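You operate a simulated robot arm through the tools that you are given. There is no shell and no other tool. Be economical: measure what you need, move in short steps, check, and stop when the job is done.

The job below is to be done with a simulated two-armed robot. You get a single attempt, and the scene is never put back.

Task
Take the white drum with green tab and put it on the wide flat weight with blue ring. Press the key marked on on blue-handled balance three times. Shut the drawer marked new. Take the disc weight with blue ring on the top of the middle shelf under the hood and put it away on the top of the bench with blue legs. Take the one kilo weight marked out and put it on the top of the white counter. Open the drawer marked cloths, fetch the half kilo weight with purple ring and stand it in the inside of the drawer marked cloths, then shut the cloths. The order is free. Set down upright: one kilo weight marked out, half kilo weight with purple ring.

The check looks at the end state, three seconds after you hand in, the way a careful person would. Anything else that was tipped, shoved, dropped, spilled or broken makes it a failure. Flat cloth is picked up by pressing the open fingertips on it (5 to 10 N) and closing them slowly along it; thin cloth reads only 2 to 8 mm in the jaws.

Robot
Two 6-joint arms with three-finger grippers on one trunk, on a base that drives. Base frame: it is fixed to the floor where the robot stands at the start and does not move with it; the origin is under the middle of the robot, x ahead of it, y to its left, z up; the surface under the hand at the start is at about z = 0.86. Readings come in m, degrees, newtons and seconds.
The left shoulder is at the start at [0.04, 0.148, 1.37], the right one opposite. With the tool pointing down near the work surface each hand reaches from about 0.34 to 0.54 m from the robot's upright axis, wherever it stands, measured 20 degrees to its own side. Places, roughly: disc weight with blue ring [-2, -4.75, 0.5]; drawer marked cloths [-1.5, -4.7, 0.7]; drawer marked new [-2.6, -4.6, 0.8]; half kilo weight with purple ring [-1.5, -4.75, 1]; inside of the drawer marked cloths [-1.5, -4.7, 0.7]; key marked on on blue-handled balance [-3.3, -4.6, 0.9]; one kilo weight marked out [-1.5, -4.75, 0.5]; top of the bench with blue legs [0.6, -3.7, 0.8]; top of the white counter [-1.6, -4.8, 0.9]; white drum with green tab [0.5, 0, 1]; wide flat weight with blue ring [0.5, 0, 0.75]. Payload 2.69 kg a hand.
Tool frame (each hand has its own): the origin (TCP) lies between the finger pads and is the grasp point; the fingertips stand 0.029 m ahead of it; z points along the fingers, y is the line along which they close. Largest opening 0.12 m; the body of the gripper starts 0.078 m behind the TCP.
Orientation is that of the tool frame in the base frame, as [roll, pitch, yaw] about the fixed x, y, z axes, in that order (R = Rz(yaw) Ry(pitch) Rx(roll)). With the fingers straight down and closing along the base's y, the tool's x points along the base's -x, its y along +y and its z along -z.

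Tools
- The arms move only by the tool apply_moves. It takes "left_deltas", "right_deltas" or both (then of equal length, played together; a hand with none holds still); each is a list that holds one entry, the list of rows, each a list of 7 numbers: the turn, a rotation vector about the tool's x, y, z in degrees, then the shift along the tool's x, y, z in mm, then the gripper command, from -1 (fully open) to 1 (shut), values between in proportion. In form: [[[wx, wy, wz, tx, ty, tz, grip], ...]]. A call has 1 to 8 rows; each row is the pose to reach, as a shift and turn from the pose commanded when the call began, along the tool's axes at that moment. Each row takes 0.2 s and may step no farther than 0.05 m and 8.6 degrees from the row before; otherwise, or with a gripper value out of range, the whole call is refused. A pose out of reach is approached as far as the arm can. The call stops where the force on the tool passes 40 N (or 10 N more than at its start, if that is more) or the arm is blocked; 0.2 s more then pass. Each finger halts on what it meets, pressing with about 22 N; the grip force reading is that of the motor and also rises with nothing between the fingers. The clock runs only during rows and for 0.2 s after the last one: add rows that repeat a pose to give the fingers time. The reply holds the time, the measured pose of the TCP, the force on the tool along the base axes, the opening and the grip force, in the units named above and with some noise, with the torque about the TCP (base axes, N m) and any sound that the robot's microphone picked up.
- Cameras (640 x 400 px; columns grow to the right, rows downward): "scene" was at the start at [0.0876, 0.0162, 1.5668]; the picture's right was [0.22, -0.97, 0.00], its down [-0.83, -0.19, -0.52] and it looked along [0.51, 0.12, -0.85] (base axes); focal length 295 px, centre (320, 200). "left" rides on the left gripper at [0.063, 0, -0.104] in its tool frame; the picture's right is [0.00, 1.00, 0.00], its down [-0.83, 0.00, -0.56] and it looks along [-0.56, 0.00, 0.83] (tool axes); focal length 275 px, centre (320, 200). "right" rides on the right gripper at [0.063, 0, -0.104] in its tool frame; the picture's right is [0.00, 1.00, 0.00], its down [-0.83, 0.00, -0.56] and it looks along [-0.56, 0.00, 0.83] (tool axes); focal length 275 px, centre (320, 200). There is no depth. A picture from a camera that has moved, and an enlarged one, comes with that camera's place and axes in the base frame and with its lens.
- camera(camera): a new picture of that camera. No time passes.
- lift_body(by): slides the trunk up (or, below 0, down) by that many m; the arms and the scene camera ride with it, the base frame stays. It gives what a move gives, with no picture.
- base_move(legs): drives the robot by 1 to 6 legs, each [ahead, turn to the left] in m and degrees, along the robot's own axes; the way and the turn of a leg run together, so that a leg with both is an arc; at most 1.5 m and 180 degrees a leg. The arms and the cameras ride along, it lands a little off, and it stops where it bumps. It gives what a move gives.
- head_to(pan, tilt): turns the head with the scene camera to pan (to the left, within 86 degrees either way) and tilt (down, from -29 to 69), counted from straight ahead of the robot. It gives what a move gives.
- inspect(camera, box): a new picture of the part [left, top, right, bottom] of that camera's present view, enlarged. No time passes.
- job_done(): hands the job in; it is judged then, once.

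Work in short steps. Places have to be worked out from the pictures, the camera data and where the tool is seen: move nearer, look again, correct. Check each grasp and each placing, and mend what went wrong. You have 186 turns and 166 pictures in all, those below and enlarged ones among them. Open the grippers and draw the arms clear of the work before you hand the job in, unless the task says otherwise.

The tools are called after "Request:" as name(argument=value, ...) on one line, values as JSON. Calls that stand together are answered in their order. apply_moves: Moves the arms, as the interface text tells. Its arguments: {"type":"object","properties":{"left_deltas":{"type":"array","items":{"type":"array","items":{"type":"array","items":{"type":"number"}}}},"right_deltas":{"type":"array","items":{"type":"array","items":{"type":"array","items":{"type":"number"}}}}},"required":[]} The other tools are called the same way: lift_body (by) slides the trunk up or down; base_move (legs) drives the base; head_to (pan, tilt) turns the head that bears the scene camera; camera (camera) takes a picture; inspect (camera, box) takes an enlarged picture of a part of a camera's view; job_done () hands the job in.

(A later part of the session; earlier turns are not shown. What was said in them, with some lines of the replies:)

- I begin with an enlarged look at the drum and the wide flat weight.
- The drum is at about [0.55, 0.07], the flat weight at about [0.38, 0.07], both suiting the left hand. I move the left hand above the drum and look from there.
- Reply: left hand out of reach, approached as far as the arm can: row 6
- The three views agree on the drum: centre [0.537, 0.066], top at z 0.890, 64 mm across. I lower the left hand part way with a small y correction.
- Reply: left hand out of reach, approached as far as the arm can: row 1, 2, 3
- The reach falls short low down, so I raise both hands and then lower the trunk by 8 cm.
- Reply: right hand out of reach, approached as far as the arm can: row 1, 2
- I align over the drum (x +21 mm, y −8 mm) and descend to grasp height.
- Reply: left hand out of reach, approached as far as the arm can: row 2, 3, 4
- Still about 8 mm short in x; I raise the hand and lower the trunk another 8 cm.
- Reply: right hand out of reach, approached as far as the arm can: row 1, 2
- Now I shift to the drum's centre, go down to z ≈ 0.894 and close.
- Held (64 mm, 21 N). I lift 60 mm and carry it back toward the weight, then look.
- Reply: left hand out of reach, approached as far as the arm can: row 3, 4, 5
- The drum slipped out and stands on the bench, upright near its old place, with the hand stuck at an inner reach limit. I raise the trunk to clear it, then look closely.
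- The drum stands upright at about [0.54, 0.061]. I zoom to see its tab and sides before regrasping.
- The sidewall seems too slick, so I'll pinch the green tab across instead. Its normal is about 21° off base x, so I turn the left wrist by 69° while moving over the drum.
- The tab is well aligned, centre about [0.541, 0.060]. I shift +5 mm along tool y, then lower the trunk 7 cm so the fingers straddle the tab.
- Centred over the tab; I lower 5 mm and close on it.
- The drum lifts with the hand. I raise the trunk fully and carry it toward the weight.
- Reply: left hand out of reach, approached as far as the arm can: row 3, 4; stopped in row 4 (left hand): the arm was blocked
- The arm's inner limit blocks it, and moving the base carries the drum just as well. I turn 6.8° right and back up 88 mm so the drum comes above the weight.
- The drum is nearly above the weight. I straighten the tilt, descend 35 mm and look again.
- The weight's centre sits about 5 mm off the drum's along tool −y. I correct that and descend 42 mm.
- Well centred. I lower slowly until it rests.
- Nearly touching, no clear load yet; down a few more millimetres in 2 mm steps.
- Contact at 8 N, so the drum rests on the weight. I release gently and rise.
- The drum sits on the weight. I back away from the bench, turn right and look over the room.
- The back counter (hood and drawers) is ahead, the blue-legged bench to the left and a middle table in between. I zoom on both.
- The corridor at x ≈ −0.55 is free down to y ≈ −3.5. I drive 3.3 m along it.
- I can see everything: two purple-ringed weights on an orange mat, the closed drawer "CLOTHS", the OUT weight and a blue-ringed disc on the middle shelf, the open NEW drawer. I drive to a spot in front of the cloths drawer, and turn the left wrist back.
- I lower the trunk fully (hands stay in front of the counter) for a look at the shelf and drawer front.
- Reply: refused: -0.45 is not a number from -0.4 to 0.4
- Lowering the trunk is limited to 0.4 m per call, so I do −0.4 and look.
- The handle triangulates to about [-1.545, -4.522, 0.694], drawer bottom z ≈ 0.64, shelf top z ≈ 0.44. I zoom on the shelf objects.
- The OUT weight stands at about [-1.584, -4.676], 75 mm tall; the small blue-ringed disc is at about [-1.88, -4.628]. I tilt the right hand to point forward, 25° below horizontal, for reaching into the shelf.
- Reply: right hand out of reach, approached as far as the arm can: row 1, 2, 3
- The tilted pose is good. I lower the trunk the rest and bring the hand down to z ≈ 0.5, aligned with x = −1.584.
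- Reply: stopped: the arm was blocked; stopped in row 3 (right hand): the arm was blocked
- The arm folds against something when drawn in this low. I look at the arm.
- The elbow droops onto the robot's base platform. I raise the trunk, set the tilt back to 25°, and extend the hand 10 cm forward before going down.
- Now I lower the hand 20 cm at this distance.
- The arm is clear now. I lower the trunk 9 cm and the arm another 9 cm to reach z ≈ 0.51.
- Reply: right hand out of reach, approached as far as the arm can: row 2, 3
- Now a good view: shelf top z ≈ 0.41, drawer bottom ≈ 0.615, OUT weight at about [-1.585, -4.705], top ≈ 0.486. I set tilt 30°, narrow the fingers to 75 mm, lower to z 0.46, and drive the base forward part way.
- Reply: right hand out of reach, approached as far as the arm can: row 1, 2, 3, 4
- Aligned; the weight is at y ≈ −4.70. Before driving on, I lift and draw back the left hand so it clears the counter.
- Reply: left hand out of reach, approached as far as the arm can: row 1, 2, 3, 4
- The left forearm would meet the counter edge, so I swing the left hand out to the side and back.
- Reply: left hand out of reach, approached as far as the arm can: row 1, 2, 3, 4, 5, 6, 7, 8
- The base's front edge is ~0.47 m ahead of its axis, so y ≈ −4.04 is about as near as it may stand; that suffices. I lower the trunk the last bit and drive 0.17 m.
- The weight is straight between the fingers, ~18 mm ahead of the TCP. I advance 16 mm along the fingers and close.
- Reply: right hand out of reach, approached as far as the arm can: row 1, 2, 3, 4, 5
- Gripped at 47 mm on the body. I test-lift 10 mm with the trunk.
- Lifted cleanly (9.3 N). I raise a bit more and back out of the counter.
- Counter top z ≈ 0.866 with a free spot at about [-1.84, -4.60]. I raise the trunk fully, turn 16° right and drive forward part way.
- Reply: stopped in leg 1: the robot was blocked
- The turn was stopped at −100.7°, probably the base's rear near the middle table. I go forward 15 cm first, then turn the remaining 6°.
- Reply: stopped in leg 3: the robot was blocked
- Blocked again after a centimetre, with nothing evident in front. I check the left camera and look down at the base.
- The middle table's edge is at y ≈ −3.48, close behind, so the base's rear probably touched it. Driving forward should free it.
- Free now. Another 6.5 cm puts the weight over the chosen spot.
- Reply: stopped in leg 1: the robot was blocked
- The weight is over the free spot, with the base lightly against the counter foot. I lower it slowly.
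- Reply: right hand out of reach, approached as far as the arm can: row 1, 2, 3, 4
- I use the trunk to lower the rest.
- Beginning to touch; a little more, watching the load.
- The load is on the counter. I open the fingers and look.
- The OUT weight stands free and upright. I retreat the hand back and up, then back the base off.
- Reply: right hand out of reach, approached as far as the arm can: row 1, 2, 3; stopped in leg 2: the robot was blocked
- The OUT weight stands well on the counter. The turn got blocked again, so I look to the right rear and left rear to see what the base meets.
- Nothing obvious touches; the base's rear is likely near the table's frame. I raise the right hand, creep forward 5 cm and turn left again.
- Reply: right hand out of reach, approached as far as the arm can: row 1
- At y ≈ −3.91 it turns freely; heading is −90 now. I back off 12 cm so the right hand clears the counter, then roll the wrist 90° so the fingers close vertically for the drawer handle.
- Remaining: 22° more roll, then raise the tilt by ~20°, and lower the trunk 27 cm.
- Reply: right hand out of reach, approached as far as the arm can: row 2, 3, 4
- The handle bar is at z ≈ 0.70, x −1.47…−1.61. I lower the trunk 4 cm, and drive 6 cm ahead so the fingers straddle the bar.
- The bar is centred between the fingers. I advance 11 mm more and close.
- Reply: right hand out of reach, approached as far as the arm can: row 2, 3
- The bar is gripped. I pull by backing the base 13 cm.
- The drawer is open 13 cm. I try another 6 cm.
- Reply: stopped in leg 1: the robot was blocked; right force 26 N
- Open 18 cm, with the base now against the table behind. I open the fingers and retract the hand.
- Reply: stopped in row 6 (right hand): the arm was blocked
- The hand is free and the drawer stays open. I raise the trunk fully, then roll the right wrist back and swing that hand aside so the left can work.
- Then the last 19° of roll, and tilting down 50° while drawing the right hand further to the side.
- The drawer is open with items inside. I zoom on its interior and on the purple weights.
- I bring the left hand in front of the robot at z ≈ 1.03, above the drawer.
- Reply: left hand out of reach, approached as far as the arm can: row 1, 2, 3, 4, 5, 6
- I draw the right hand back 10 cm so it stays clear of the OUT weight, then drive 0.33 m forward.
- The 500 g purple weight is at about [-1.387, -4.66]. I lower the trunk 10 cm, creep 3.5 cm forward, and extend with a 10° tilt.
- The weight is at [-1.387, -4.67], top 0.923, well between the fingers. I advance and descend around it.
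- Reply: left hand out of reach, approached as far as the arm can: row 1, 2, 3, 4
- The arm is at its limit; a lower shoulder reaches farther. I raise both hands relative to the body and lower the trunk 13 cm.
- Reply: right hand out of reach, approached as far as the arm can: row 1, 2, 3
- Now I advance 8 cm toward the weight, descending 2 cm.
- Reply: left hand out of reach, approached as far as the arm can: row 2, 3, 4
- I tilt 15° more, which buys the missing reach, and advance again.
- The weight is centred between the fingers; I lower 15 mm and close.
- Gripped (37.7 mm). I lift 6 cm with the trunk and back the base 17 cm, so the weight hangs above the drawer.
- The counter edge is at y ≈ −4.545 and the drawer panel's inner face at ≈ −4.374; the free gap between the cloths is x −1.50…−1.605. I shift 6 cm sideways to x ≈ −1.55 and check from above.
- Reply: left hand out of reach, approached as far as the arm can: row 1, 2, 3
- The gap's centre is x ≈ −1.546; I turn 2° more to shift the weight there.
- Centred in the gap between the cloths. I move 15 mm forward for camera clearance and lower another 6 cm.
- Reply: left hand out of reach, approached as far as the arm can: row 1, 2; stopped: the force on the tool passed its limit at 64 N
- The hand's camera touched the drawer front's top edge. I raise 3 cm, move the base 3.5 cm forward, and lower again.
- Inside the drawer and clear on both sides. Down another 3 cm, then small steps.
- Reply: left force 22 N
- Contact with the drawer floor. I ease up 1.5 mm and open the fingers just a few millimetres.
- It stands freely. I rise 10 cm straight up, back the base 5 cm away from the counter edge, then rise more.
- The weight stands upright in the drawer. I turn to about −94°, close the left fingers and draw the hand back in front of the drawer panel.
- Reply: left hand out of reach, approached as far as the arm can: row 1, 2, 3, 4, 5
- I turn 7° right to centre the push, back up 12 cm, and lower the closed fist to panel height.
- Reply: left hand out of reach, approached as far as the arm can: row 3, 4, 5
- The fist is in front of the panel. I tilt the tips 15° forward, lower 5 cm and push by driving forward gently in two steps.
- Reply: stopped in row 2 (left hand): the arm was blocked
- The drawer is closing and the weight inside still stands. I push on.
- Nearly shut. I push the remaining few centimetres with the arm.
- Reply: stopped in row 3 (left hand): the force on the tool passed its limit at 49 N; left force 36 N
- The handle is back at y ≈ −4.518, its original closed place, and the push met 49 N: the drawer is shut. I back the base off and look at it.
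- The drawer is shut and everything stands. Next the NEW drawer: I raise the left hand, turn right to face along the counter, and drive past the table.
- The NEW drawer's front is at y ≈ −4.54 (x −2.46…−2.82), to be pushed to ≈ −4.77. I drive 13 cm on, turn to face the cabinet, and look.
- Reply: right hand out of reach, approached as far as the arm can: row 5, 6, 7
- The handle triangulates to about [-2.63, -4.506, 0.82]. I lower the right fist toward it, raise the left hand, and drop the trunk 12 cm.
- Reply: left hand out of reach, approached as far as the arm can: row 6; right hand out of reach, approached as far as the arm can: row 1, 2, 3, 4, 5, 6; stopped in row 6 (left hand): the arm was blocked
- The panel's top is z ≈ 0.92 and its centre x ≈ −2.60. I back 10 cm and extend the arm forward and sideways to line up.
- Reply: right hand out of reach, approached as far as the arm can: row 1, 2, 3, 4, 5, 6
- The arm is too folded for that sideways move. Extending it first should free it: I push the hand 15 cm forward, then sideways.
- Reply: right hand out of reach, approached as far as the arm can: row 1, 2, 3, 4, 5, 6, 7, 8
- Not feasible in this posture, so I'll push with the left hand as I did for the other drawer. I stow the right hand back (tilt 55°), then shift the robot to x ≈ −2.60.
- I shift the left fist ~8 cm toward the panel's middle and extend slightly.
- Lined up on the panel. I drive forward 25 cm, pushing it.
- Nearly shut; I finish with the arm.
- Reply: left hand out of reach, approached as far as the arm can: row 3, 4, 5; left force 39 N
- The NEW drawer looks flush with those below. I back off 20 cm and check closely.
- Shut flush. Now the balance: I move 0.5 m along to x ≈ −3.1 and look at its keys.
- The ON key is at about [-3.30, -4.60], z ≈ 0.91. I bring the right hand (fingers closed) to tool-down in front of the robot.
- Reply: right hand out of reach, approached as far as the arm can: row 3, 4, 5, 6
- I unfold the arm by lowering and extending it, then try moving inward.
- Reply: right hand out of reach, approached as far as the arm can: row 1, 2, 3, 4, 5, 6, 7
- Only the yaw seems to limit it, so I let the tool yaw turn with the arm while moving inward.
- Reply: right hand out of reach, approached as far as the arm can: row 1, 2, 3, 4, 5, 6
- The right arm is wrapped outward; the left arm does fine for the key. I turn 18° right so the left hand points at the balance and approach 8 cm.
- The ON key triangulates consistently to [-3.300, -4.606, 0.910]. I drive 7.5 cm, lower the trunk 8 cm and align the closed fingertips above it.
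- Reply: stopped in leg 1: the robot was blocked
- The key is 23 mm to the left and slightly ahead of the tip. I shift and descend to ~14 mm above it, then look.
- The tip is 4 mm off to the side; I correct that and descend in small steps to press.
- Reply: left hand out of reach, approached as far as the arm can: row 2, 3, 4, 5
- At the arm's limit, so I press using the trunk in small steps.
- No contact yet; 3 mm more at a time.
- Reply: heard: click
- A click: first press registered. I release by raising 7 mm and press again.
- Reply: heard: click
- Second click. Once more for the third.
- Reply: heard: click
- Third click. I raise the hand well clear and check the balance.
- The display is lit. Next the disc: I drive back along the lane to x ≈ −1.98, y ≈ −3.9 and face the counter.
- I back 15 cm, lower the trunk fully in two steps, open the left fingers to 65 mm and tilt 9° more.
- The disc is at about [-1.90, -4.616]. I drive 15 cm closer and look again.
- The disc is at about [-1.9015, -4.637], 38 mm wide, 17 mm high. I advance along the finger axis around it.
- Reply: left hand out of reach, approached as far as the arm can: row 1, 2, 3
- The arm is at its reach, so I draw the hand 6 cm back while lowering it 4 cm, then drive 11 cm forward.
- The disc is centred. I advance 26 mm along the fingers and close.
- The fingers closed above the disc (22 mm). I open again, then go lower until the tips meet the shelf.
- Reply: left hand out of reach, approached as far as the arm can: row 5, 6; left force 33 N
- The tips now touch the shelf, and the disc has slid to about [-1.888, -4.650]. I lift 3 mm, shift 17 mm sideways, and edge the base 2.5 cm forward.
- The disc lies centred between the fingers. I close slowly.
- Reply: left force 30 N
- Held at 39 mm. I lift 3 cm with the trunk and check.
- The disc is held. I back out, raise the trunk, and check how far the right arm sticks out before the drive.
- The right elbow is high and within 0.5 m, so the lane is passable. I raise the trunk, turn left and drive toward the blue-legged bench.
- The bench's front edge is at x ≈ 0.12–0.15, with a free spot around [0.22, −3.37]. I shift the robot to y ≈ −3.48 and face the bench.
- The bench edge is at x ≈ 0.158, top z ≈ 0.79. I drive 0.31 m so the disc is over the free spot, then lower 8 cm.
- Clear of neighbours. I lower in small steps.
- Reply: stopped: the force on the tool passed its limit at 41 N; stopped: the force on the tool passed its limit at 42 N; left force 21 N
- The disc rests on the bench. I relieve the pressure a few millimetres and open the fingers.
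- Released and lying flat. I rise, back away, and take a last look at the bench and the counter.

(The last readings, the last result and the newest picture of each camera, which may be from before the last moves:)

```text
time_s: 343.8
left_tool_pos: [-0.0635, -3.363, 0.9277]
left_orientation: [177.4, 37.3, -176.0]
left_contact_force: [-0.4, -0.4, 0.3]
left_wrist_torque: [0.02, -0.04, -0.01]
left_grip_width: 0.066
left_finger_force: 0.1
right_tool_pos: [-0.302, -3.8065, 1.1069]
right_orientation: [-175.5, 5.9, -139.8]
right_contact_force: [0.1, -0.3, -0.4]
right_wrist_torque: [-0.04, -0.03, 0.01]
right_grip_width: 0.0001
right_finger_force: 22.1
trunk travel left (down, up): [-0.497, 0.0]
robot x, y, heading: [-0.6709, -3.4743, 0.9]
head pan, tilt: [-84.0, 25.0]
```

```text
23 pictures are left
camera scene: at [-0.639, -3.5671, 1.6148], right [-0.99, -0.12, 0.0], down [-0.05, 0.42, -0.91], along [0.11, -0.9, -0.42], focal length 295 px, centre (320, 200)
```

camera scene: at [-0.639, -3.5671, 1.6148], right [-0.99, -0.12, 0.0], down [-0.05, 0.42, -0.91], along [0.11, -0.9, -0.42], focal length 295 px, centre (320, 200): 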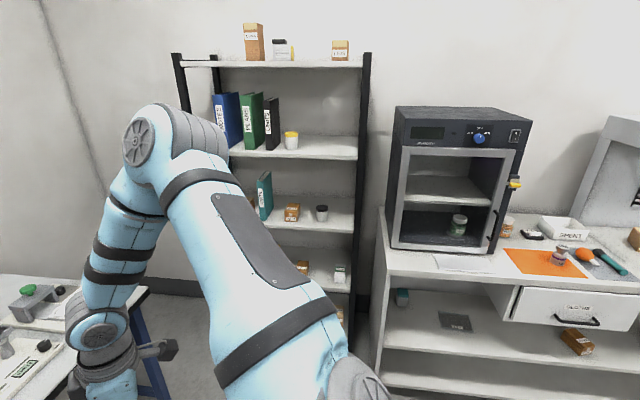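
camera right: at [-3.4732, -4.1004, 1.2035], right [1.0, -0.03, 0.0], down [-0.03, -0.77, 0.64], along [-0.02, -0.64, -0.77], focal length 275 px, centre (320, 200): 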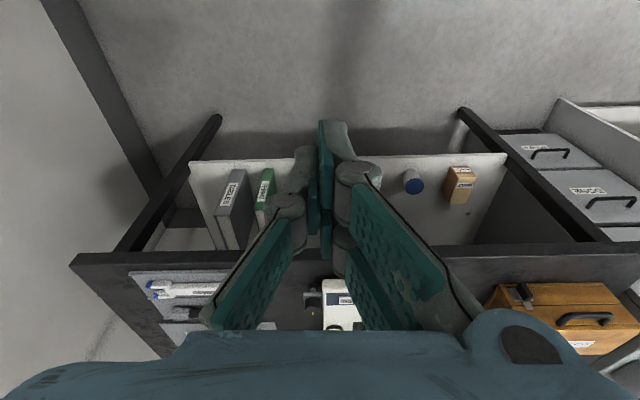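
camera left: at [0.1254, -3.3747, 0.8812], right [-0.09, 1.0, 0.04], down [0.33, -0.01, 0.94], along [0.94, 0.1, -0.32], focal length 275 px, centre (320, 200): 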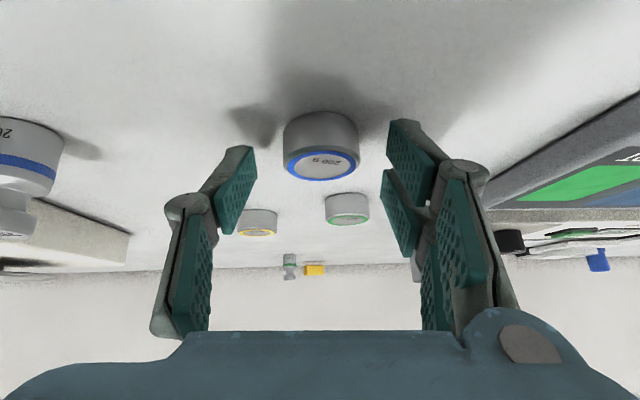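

The bench is fine. I zoom on the cloths drawer to make sure it is fully shut.

Request:
inspect(camera="scene", box=[430, 220, 640, 370])

```text
2.67 times, centred on (535, 295) of scene
camera zoom: at [-0.639, -3.5671, 1.6148], right [-0.99, -0.12, 0.0], down [-0.05, 0.42, -0.91], along [0.11, -0.9, -0.42], focal length 786 px, centre (-253, -53)
```

zoom: 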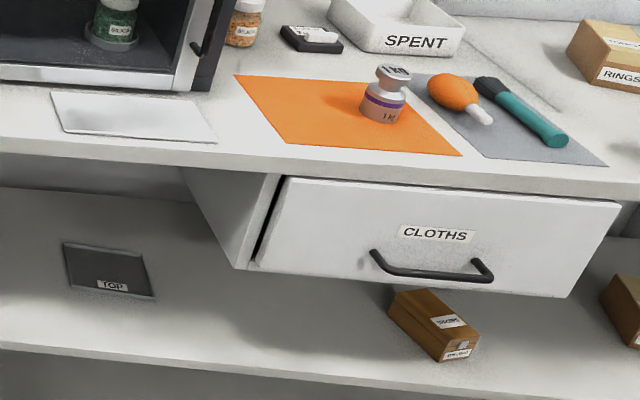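

A dark gap shows beside the panel: the cloths drawer is still slightly open. I drive back to push it fully home.

Request:
base_move(legs=[[0, -91], [0.4, 0], [0, -90], [0.92, 0]])

Request:
apply_moves(left_deltas=[[[0, -4, 0, 0, 0, 0, 0.5], [0, -8, 0, 0, 0, 0, 1], [0, -8, 0, 0, 0, 0, 1], [0, -8, 0, 0, 0, 0, 1]]])

Request:
base_move(legs=[[0, 90], [-0.12, 0]])

Request:
head_to(pan=0, tilt=50)

Request:
camera(camera="scene")

```text
time_s: 358.4
left_tool_pos: [-2.2111, -3.9678, 0.9301]
left_orientation: [177.4, 37.3, 2.8]
left_contact_force: [-0.3, -0.3, -0.1]
left_wrist_torque: [0.0, 0.01, -0.02]
left_grip_width: 0.0659
left_finger_force: 0.0
right_tool_pos: [-1.9644, -3.5309, 1.1065]
right_orientation: [-175.6, 5.9, 38.8]
right_contact_force: [1.5, 0.2, 0.2]
right_wrist_torque: [0.01, -0.01, -0.02]
right_grip_width: 0.0001
right_finger_force: 21.9
trunk travel left (down, up): [-0.497, 0.0]
robot x, y, heading: [-1.6041, -3.8681, 179.4]
head pan, tilt: [-84.0, 25.0]
```

```text
time_s: 359.4
left_tool_pos: [-2.2128, -3.9678, 0.9285]
left_orientation: [177.1, 45.2, 2.2]
left_contact_force: [0.1, 0.7, -0.8]
left_wrist_torque: [-0.02, 0.01, -0.02]
left_grip_width: 0.0
left_finger_force: 22.5
right_tool_pos: [-1.9658, -3.5297, 1.1051]
right_orientation: [-175.6, 6.0, 38.8]
right_contact_force: [0.6, 0.0, 0.2]
right_wrist_torque: [0.02, -0.01, 0.03]
right_grip_width: 0.0
right_finger_force: 22.2
trunk travel left (down, up): [-0.497, 0.0]
robot x, y, heading: [-1.6038, -3.869, 179.7]
head pan, tilt: [-84.0, 25.0]
```

```text
time_s: 364.4
left_tool_pos: [-1.5086, -4.3657, 0.9254]
left_orientation: [177.1, 44.9, 91.4]
left_contact_force: [-0.3, -0.2, 0.1]
left_wrist_torque: [0.04, -0.03, 0.03]
left_grip_width: 0.0
left_finger_force: 22.0
right_tool_pos: [-1.9439, -4.1137, 1.1044]
right_orientation: [-175.8, 5.6, 128.0]
right_contact_force: [0.5, -0.4, -0.1]
right_wrist_torque: [0.02, 0.03, -0.01]
right_grip_width: 0.0001
right_finger_force: 22.4
trunk travel left (down, up): [-0.497, 0.0]
robot x, y, heading: [-1.6004, -3.7473, -91.4]
head pan, tilt: [-84.0, 25.0]
```

```text
time_s: 366.0
left_tool_pos: [-1.5078, -4.3603, 0.9276]
left_orientation: [177.0, 45.3, 91.6]
left_contact_force: [-0.3, 0.7, 0.1]
left_wrist_torque: [-0.01, 0.0, -0.02]
left_grip_width: 0.0
left_finger_force: 22.3
right_tool_pos: [-1.9441, -4.1068, 1.1064]
right_orientation: [-175.4, 5.9, 128.0]
right_contact_force: [-0.1, -0.3, 0.8]
right_wrist_torque: [-0.02, -0.02, -0.01]
right_grip_width: 0.0
right_finger_force: 21.6
trunk travel left (down, up): [-0.497, 0.0]
robot x, y, heading: [-1.6004, -3.748, -91.5]
head pan, tilt: [0.0, 50.0]
```

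```text
21 pictures are left
camera scene: at [-1.6019, -3.8452, 1.5774], right [-1.0, 0.03, 0.0], down [0.02, 0.77, -0.64], along [-0.02, -0.64, -0.77], focal length 295 px, centre (320, 200)
```

scene: 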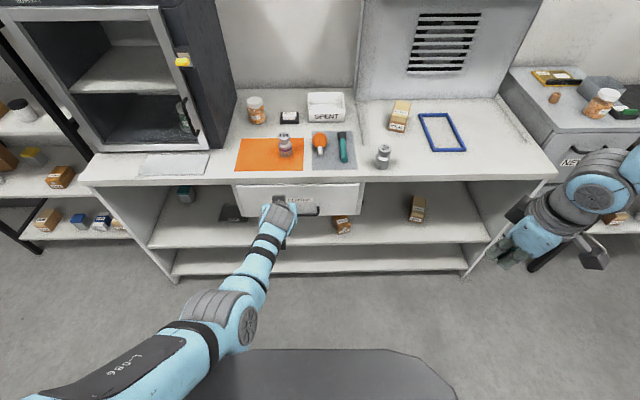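

I lower the fist to z ≈ 0.79 and drive up to the panel.

Request:
lift_body(by=-0.14)

Request:
base_move(legs=[[0.14, 0]])

Request:
camera(camera="left")

```text
time_s: 367.7
left_tool_pos: [-1.5078, -4.3601, 0.7875]
left_orientation: [177.1, 45.3, 91.5]
left_contact_force: [0.6, -0.4, 0.6]
left_wrist_torque: [-0.03, 0.06, 0.0]
left_grip_width: 0.0
left_finger_force: 22.5
right_tool_pos: [-1.9437, -4.1055, 0.9653]
right_orientation: [-175.6, 5.9, 128.0]
right_contact_force: [-0.1, 0.4, 1.1]
right_wrist_torque: [-0.04, 0.02, 0.03]
right_grip_width: 0.0
right_finger_force: 22.2
trunk travel left (down, up): [-0.357, 0.14]
robot x, y, heading: [-1.5982, -3.7481, -91.4]
head pan, tilt: [0.0, 50.0]
```

```text
time_s: 369.0
left_tool_pos: [-1.5115, -4.4979, 0.7891]
left_orientation: [177.1, 45.4, 91.5]
left_contact_force: [-0.1, 0.0, -0.4]
left_wrist_torque: [0.01, -0.01, 0.01]
left_grip_width: 0.0
left_finger_force: 21.9
right_tool_pos: [-1.9467, -4.2431, 0.9675]
right_orientation: [-175.4, 5.9, 127.9]
right_contact_force: [0.6, 0.1, -0.3]
right_wrist_torque: [-0.02, -0.02, 0.0]
right_grip_width: 0.0001
right_finger_force: 21.9
trunk travel left (down, up): [-0.357, 0.14]
robot x, y, heading: [-1.6029, -3.8923, -91.5]
head pan, tilt: [0.0, 50.0]
```

```text
20 pictures are left
camera left: at [-1.5195, -4.3794, 0.8177], right [1.0, 0.06, 0.04], down [-0.03, -0.19, 0.98], along [0.06, -0.98, -0.19], focal length 275 px, centre (320, 200)
```

left: 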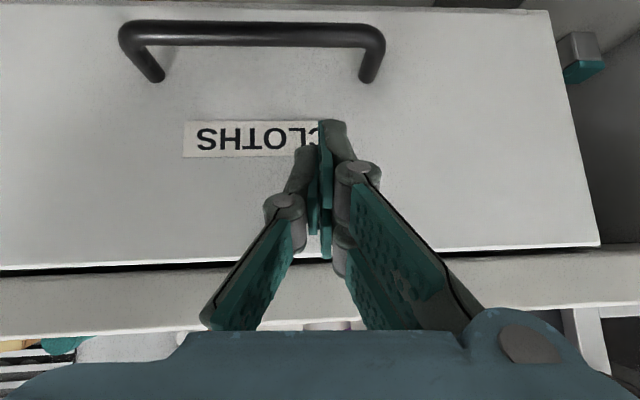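

Now I push straight ahead with the arm.

Request:
apply_moves(left_deltas=[[[0, 0, 0, -8, 0, 8, 1], [0, 0, 0, -16, 0, 16, 1], [0, 0, 0, -24, 0, 24, 1], [0, 0, 0, -32, 0, 32, 1], [0, 0, 0, -40, 0, 40, 1]]])

Request:
camera(camera="left")

```text
time_s: 370.0
left_tool_pos: [-1.5118, -4.5144, 0.7864]
left_orientation: [177.1, 44.8, 91.5]
left_contact_force: [-0.1, 16.4, 7.2]
left_wrist_torque: [-0.19, -0.14, 0.04]
left_grip_width: 0.0003
left_finger_force: 22.1
left hand out of reach, approached as far as the arm can: row 3, 4
right_tool_pos: [-1.9467, -4.2413, 0.9674]
right_orientation: [-175.4, 6.0, 128.0]
right_contact_force: [0.4, -0.1, 0.7]
right_wrist_torque: [-0.01, -0.01, 0.0]
right_grip_width: 0.0
right_finger_force: 22.4
trunk travel left (down, up): [-0.357, 0.14]
robot x, y, heading: [-1.6039, -3.8853, -91.5]
head pan, tilt: [0.0, 50.0]
stopped in row 4 (left hand): the force on the tool passed its limit at 41 N (the readings are from after the stop); the commanded pose is now the measured one
```

```text
19 pictures are left
camera left: at [-1.5189, -4.3963, 0.8159], right [1.0, 0.06, 0.04], down [-0.03, -0.2, 0.98], along [0.07, -0.98, -0.2], focal length 275 px, centre (320, 200)
```

left: 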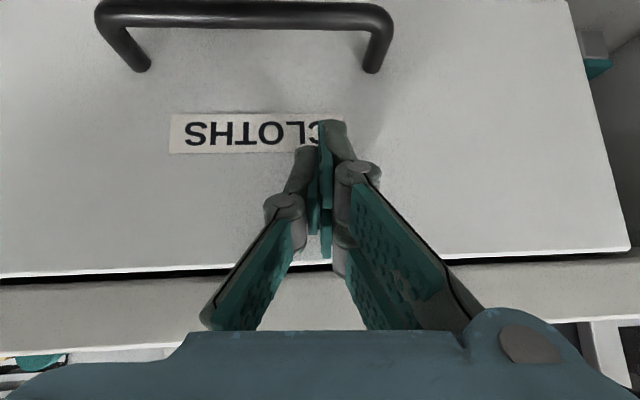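

It resists at 41 N. To be sure, I press once more with the base.

Request:
base_move(legs=[[0.03, 0]])

Request:
camera(camera="left")

```text
time_s: 370.8
left_tool_pos: [-1.5125, -4.5137, 0.781]
left_orientation: [177.1, 43.8, 91.6]
left_contact_force: [-2.8, 21.6, 7.3]
left_wrist_torque: [-0.17, 0.0, 0.0]
left_grip_width: 0.0
left_finger_force: 22.1
right_tool_pos: [-1.9472, -4.2458, 0.9678]
right_orientation: [-175.4, 6.0, 128.0]
right_contact_force: [-0.2, 1.2, -1.1]
right_wrist_torque: [-0.03, 0.03, 0.05]
right_grip_width: 0.0
right_finger_force: 21.8
trunk travel left (down, up): [-0.357, 0.14]
robot x, y, heading: [-1.601, -3.8922, -91.3]
head pan, tilt: [0.0, 50.0]
stopped in leg 1: the force on the tool passed its limit at 60 N (the readings are from after the stop); the commanded pose is now the measured one
```

```text
18 pictures are left
camera left: at [-1.5203, -4.3969, 0.8116], right [1.0, 0.06, 0.04], down [-0.03, -0.22, 0.98], along [0.07, -0.97, -0.22], focal length 275 px, centre (320, 200)
```

left: 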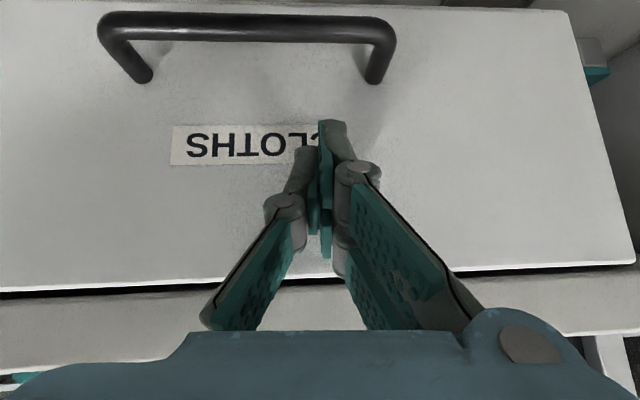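

It doesn't budge at 60 N, and the same thin shadow line was there before I first opened it: the drawer is shut. I back away, raise, and open both grippers.

Request:
base_move(legs=[[-0.14, 0]])

Request:
lift_body(by=0.14)

Request:
apply_moves(left_deltas=[[[0, 0, 0, 0, 0, 0, 0], [0, 0, 0, 0, 0, 0, -1], [0, 0, 0, 0, 0, 0, -1], [0, 0, 0, 0, 0, 0, -1]]], right_deltas=[[[0, 0, 0, 0, 0, 0, 0], [0, 0, 0, 0, 0, 0, -1], [0, 0, 0, 0, 0, 0, -1], [0, 0, 0, 0, 0, 0, -1]]])

Request:
camera(camera="scene")

```text
time_s: 372.1
left_tool_pos: [-1.5077, -4.3792, 0.777]
left_orientation: [177.0, 43.6, 91.6]
left_contact_force: [0.5, 0.1, -0.3]
left_wrist_torque: [0.0, -0.01, -0.02]
left_grip_width: 0.0
left_finger_force: 21.7
right_tool_pos: [-1.944, -4.1133, 0.9664]
right_orientation: [-175.6, 5.9, 128.1]
right_contact_force: [0.4, -0.8, 0.1]
right_wrist_torque: [-0.01, 0.03, 0.0]
right_grip_width: 0.0
right_finger_force: 22.0
trunk travel left (down, up): [-0.357, 0.14]
robot x, y, heading: [-1.5988, -3.752, -91.6]
head pan, tilt: [0.0, 50.0]
```

```text
time_s: 373.8
left_tool_pos: [-1.5082, -4.3783, 0.919]
left_orientation: [177.2, 43.7, 91.7]
left_contact_force: [-0.3, -0.2, 0.5]
left_wrist_torque: [-0.02, -0.02, 0.0]
left_grip_width: 0.0
left_finger_force: 21.9
right_tool_pos: [-1.9424, -4.1114, 1.1062]
right_orientation: [-175.6, 5.8, 128.0]
right_contact_force: [-0.3, -0.2, 0.5]
right_wrist_torque: [0.0, -0.02, -0.03]
right_grip_width: 0.0001
right_finger_force: 21.8
trunk travel left (down, up): [-0.497, 0.0]
robot x, y, heading: [-1.6008, -3.7597, -91.1]
head pan, tilt: [0.0, 50.0]
```

```text
time_s: 374.8
left_tool_pos: [-1.5075, -4.3791, 0.9194]
left_orientation: [177.0, 43.7, 91.7]
left_contact_force: [1.6, 0.0, -0.4]
left_wrist_torque: [0.0, 0.01, 0.01]
left_grip_width: 0.12
left_finger_force: 0.1
right_tool_pos: [-1.9441, -4.1122, 1.1068]
right_orientation: [-175.5, 5.8, 128.1]
right_contact_force: [-0.7, -0.8, -0.1]
right_wrist_torque: [0.01, 0.02, -0.01]
right_grip_width: 0.12
right_finger_force: 0.2
trunk travel left (down, up): [-0.497, 0.0]
robot x, y, heading: [-1.5998, -3.7546, -91.4]
head pan, tilt: [0.0, 50.0]
```

```text
17 pictures are left
camera scene: at [-1.602, -3.8509, 1.5773], right [-1.0, 0.02, 0.0], down [0.02, 0.77, -0.64], along [-0.01, -0.64, -0.77], focal length 295 px, centre (320, 200)
```

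scene: 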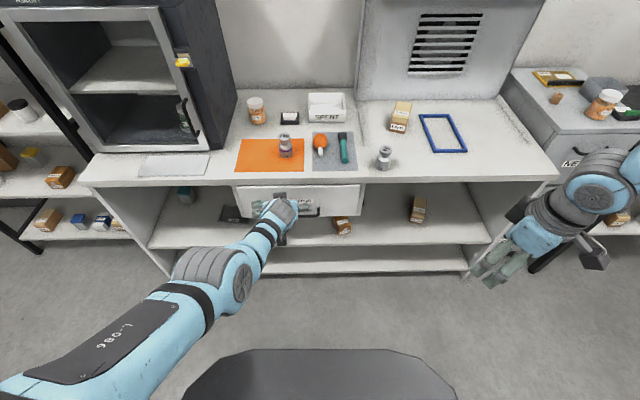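

All looks as it should. One quick look at the middle table behind, which the base touched.

Request:
head_to(pan=86, tilt=35)

Request:
camera(camera="scene")

Request:
head_to(pan=-86, tilt=35)

Request:
camera(camera="scene")

```text
time_s: 376.4
left_tool_pos: [-1.5066, -4.3785, 0.9181]
left_orientation: [177.1, 43.6, 91.7]
left_contact_force: [-0.6, 0.7, 0.1]
left_wrist_torque: [0.02, 0.01, -0.04]
left_grip_width: 0.1202
left_finger_force: 0.1
right_tool_pos: [-1.9436, -4.1121, 1.1058]
right_orientation: [-175.6, 5.8, 128.1]
right_contact_force: [-0.3, -0.1, -0.3]
right_wrist_torque: [-0.01, 0.03, 0.0]
right_grip_width: 0.1199
right_finger_force: 0.1
trunk travel left (down, up): [-0.497, 0.0]
robot x, y, heading: [-1.5989, -3.7562, -91.0]
head pan, tilt: [85.9, 35.0]
```

```text
16 pictures are left
camera scene: at [-1.5125, -3.7823, 1.5991], right [-0.09, -1.0, 0.0], down [-0.57, 0.05, -0.82], along [0.82, -0.08, -0.57], focal length 295 px, centre (320, 200)
```

scene: 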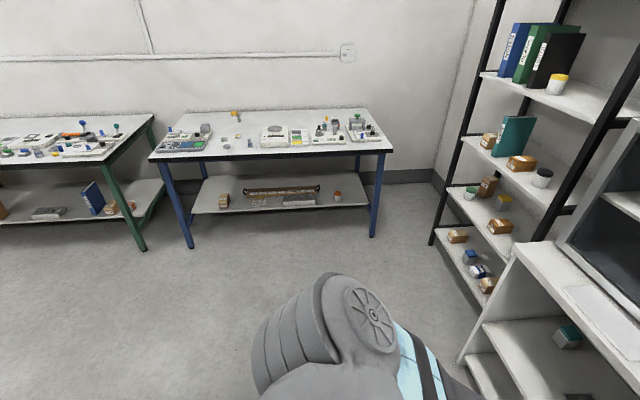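

```text
time_s: 378.9
left_tool_pos: [-1.5069, -4.3794, 0.9195]
left_orientation: [177.2, 43.7, 91.7]
left_contact_force: [-1.0, 0.1, -0.1]
left_wrist_torque: [0.0, 0.0, -0.04]
left_grip_width: 0.1198
left_finger_force: 0.0
right_tool_pos: [-1.9423, -4.1125, 1.1062]
right_orientation: [-175.5, 5.7, 128.1]
right_contact_force: [-0.6, 1.1, 0.1]
right_wrist_torque: [-0.01, 0.01, 0.0]
right_grip_width: 0.1199
right_finger_force: 0.1
trunk travel left (down, up): [-0.497, 0.0]
robot x, y, heading: [-1.6, -3.7559, -91.3]
head pan, tilt: [-85.9, 35.0]
```

```text
15 pictures are left
camera scene: at [-1.6882, -3.7782, 1.5991], right [-0.05, 1.0, 0.0], down [0.57, 0.03, -0.82], along [-0.82, -0.04, -0.57], focal length 295 px, centre (320, 200)
```

scene: 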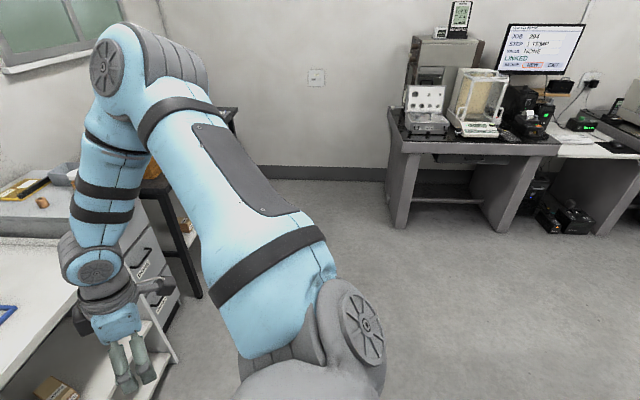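

The middle table isn't in view, so I step forward, turn right and look at it.

Request:
base_move(legs=[[0.1, 0], [0, -89]])

Request:
camera(camera="scene")

```text
time_s: 383.9
left_tool_pos: [-2.225, -3.9549, 0.9191]
left_orientation: [177.1, 43.7, 2.3]
left_contact_force: [0.2, 1.0, 0.5]
left_wrist_torque: [-0.02, 0.01, -0.04]
left_grip_width: 0.1202
left_finger_force: 0.1
right_tool_pos: [-1.9649, -3.516, 1.1059]
right_orientation: [-175.5, 5.7, 38.7]
right_contact_force: [0.2, 0.2, -0.1]
right_wrist_torque: [0.01, -0.02, 0.04]
right_grip_width: 0.1203
right_finger_force: 0.0
trunk travel left (down, up): [-0.497, 0.0]
robot x, y, heading: [-1.6053, -3.855, 179.3]
head pan, tilt: [-85.9, 35.0]
```

```text
14 pictures are left
camera scene: at [-1.6275, -3.766, 1.5991], right [1.0, 0.06, 0.0], down [0.03, -0.57, -0.82], along [-0.05, 0.82, -0.57], focal length 295 px, centre (320, 200)
```

scene: 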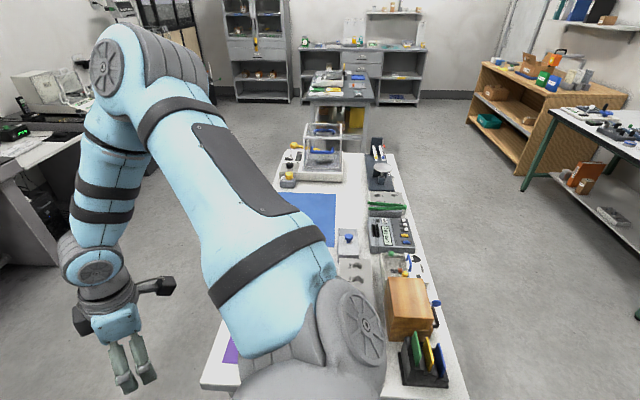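

The middle table is orderly, both grippers are open and the arms are clear of the work, so I hand the job in.

Request:
job_done()

```text
The job is handed in.
```

I finished every part of the job and handed it in. The one thing I could not confirm is whether the purple-ring weight is still upright inside the now-closed cloths drawer.

- **Drum:** it sits on the wide flat weight with the blue ring. My first grip slipped and it dropped a short way onto the bench, landing upright, before I picked it up by the green tab.
- **Balance:** I pressed ON three times, heard three clicks, and the display lit.
- **NEW drawer:** shut flush with the drawers below it.
- **Disc weight with blue ring:** lies flat on the blue-legged bench.
- **One kilo weight marked OUT:** stands upright on the white counter.
- **Half kilo weight with purple ring:** placed upright in the cloths drawer. I last saw it standing when the drawer was partly closed.
- **Cloths drawer:** shut. A thin shadow line remains beside the panel, but it did not move when I pushed with 60 N.

The base was stopped a few times, apparently against the middle table and the counter foot. Nothing on the table or counter looked out of place afterwards.
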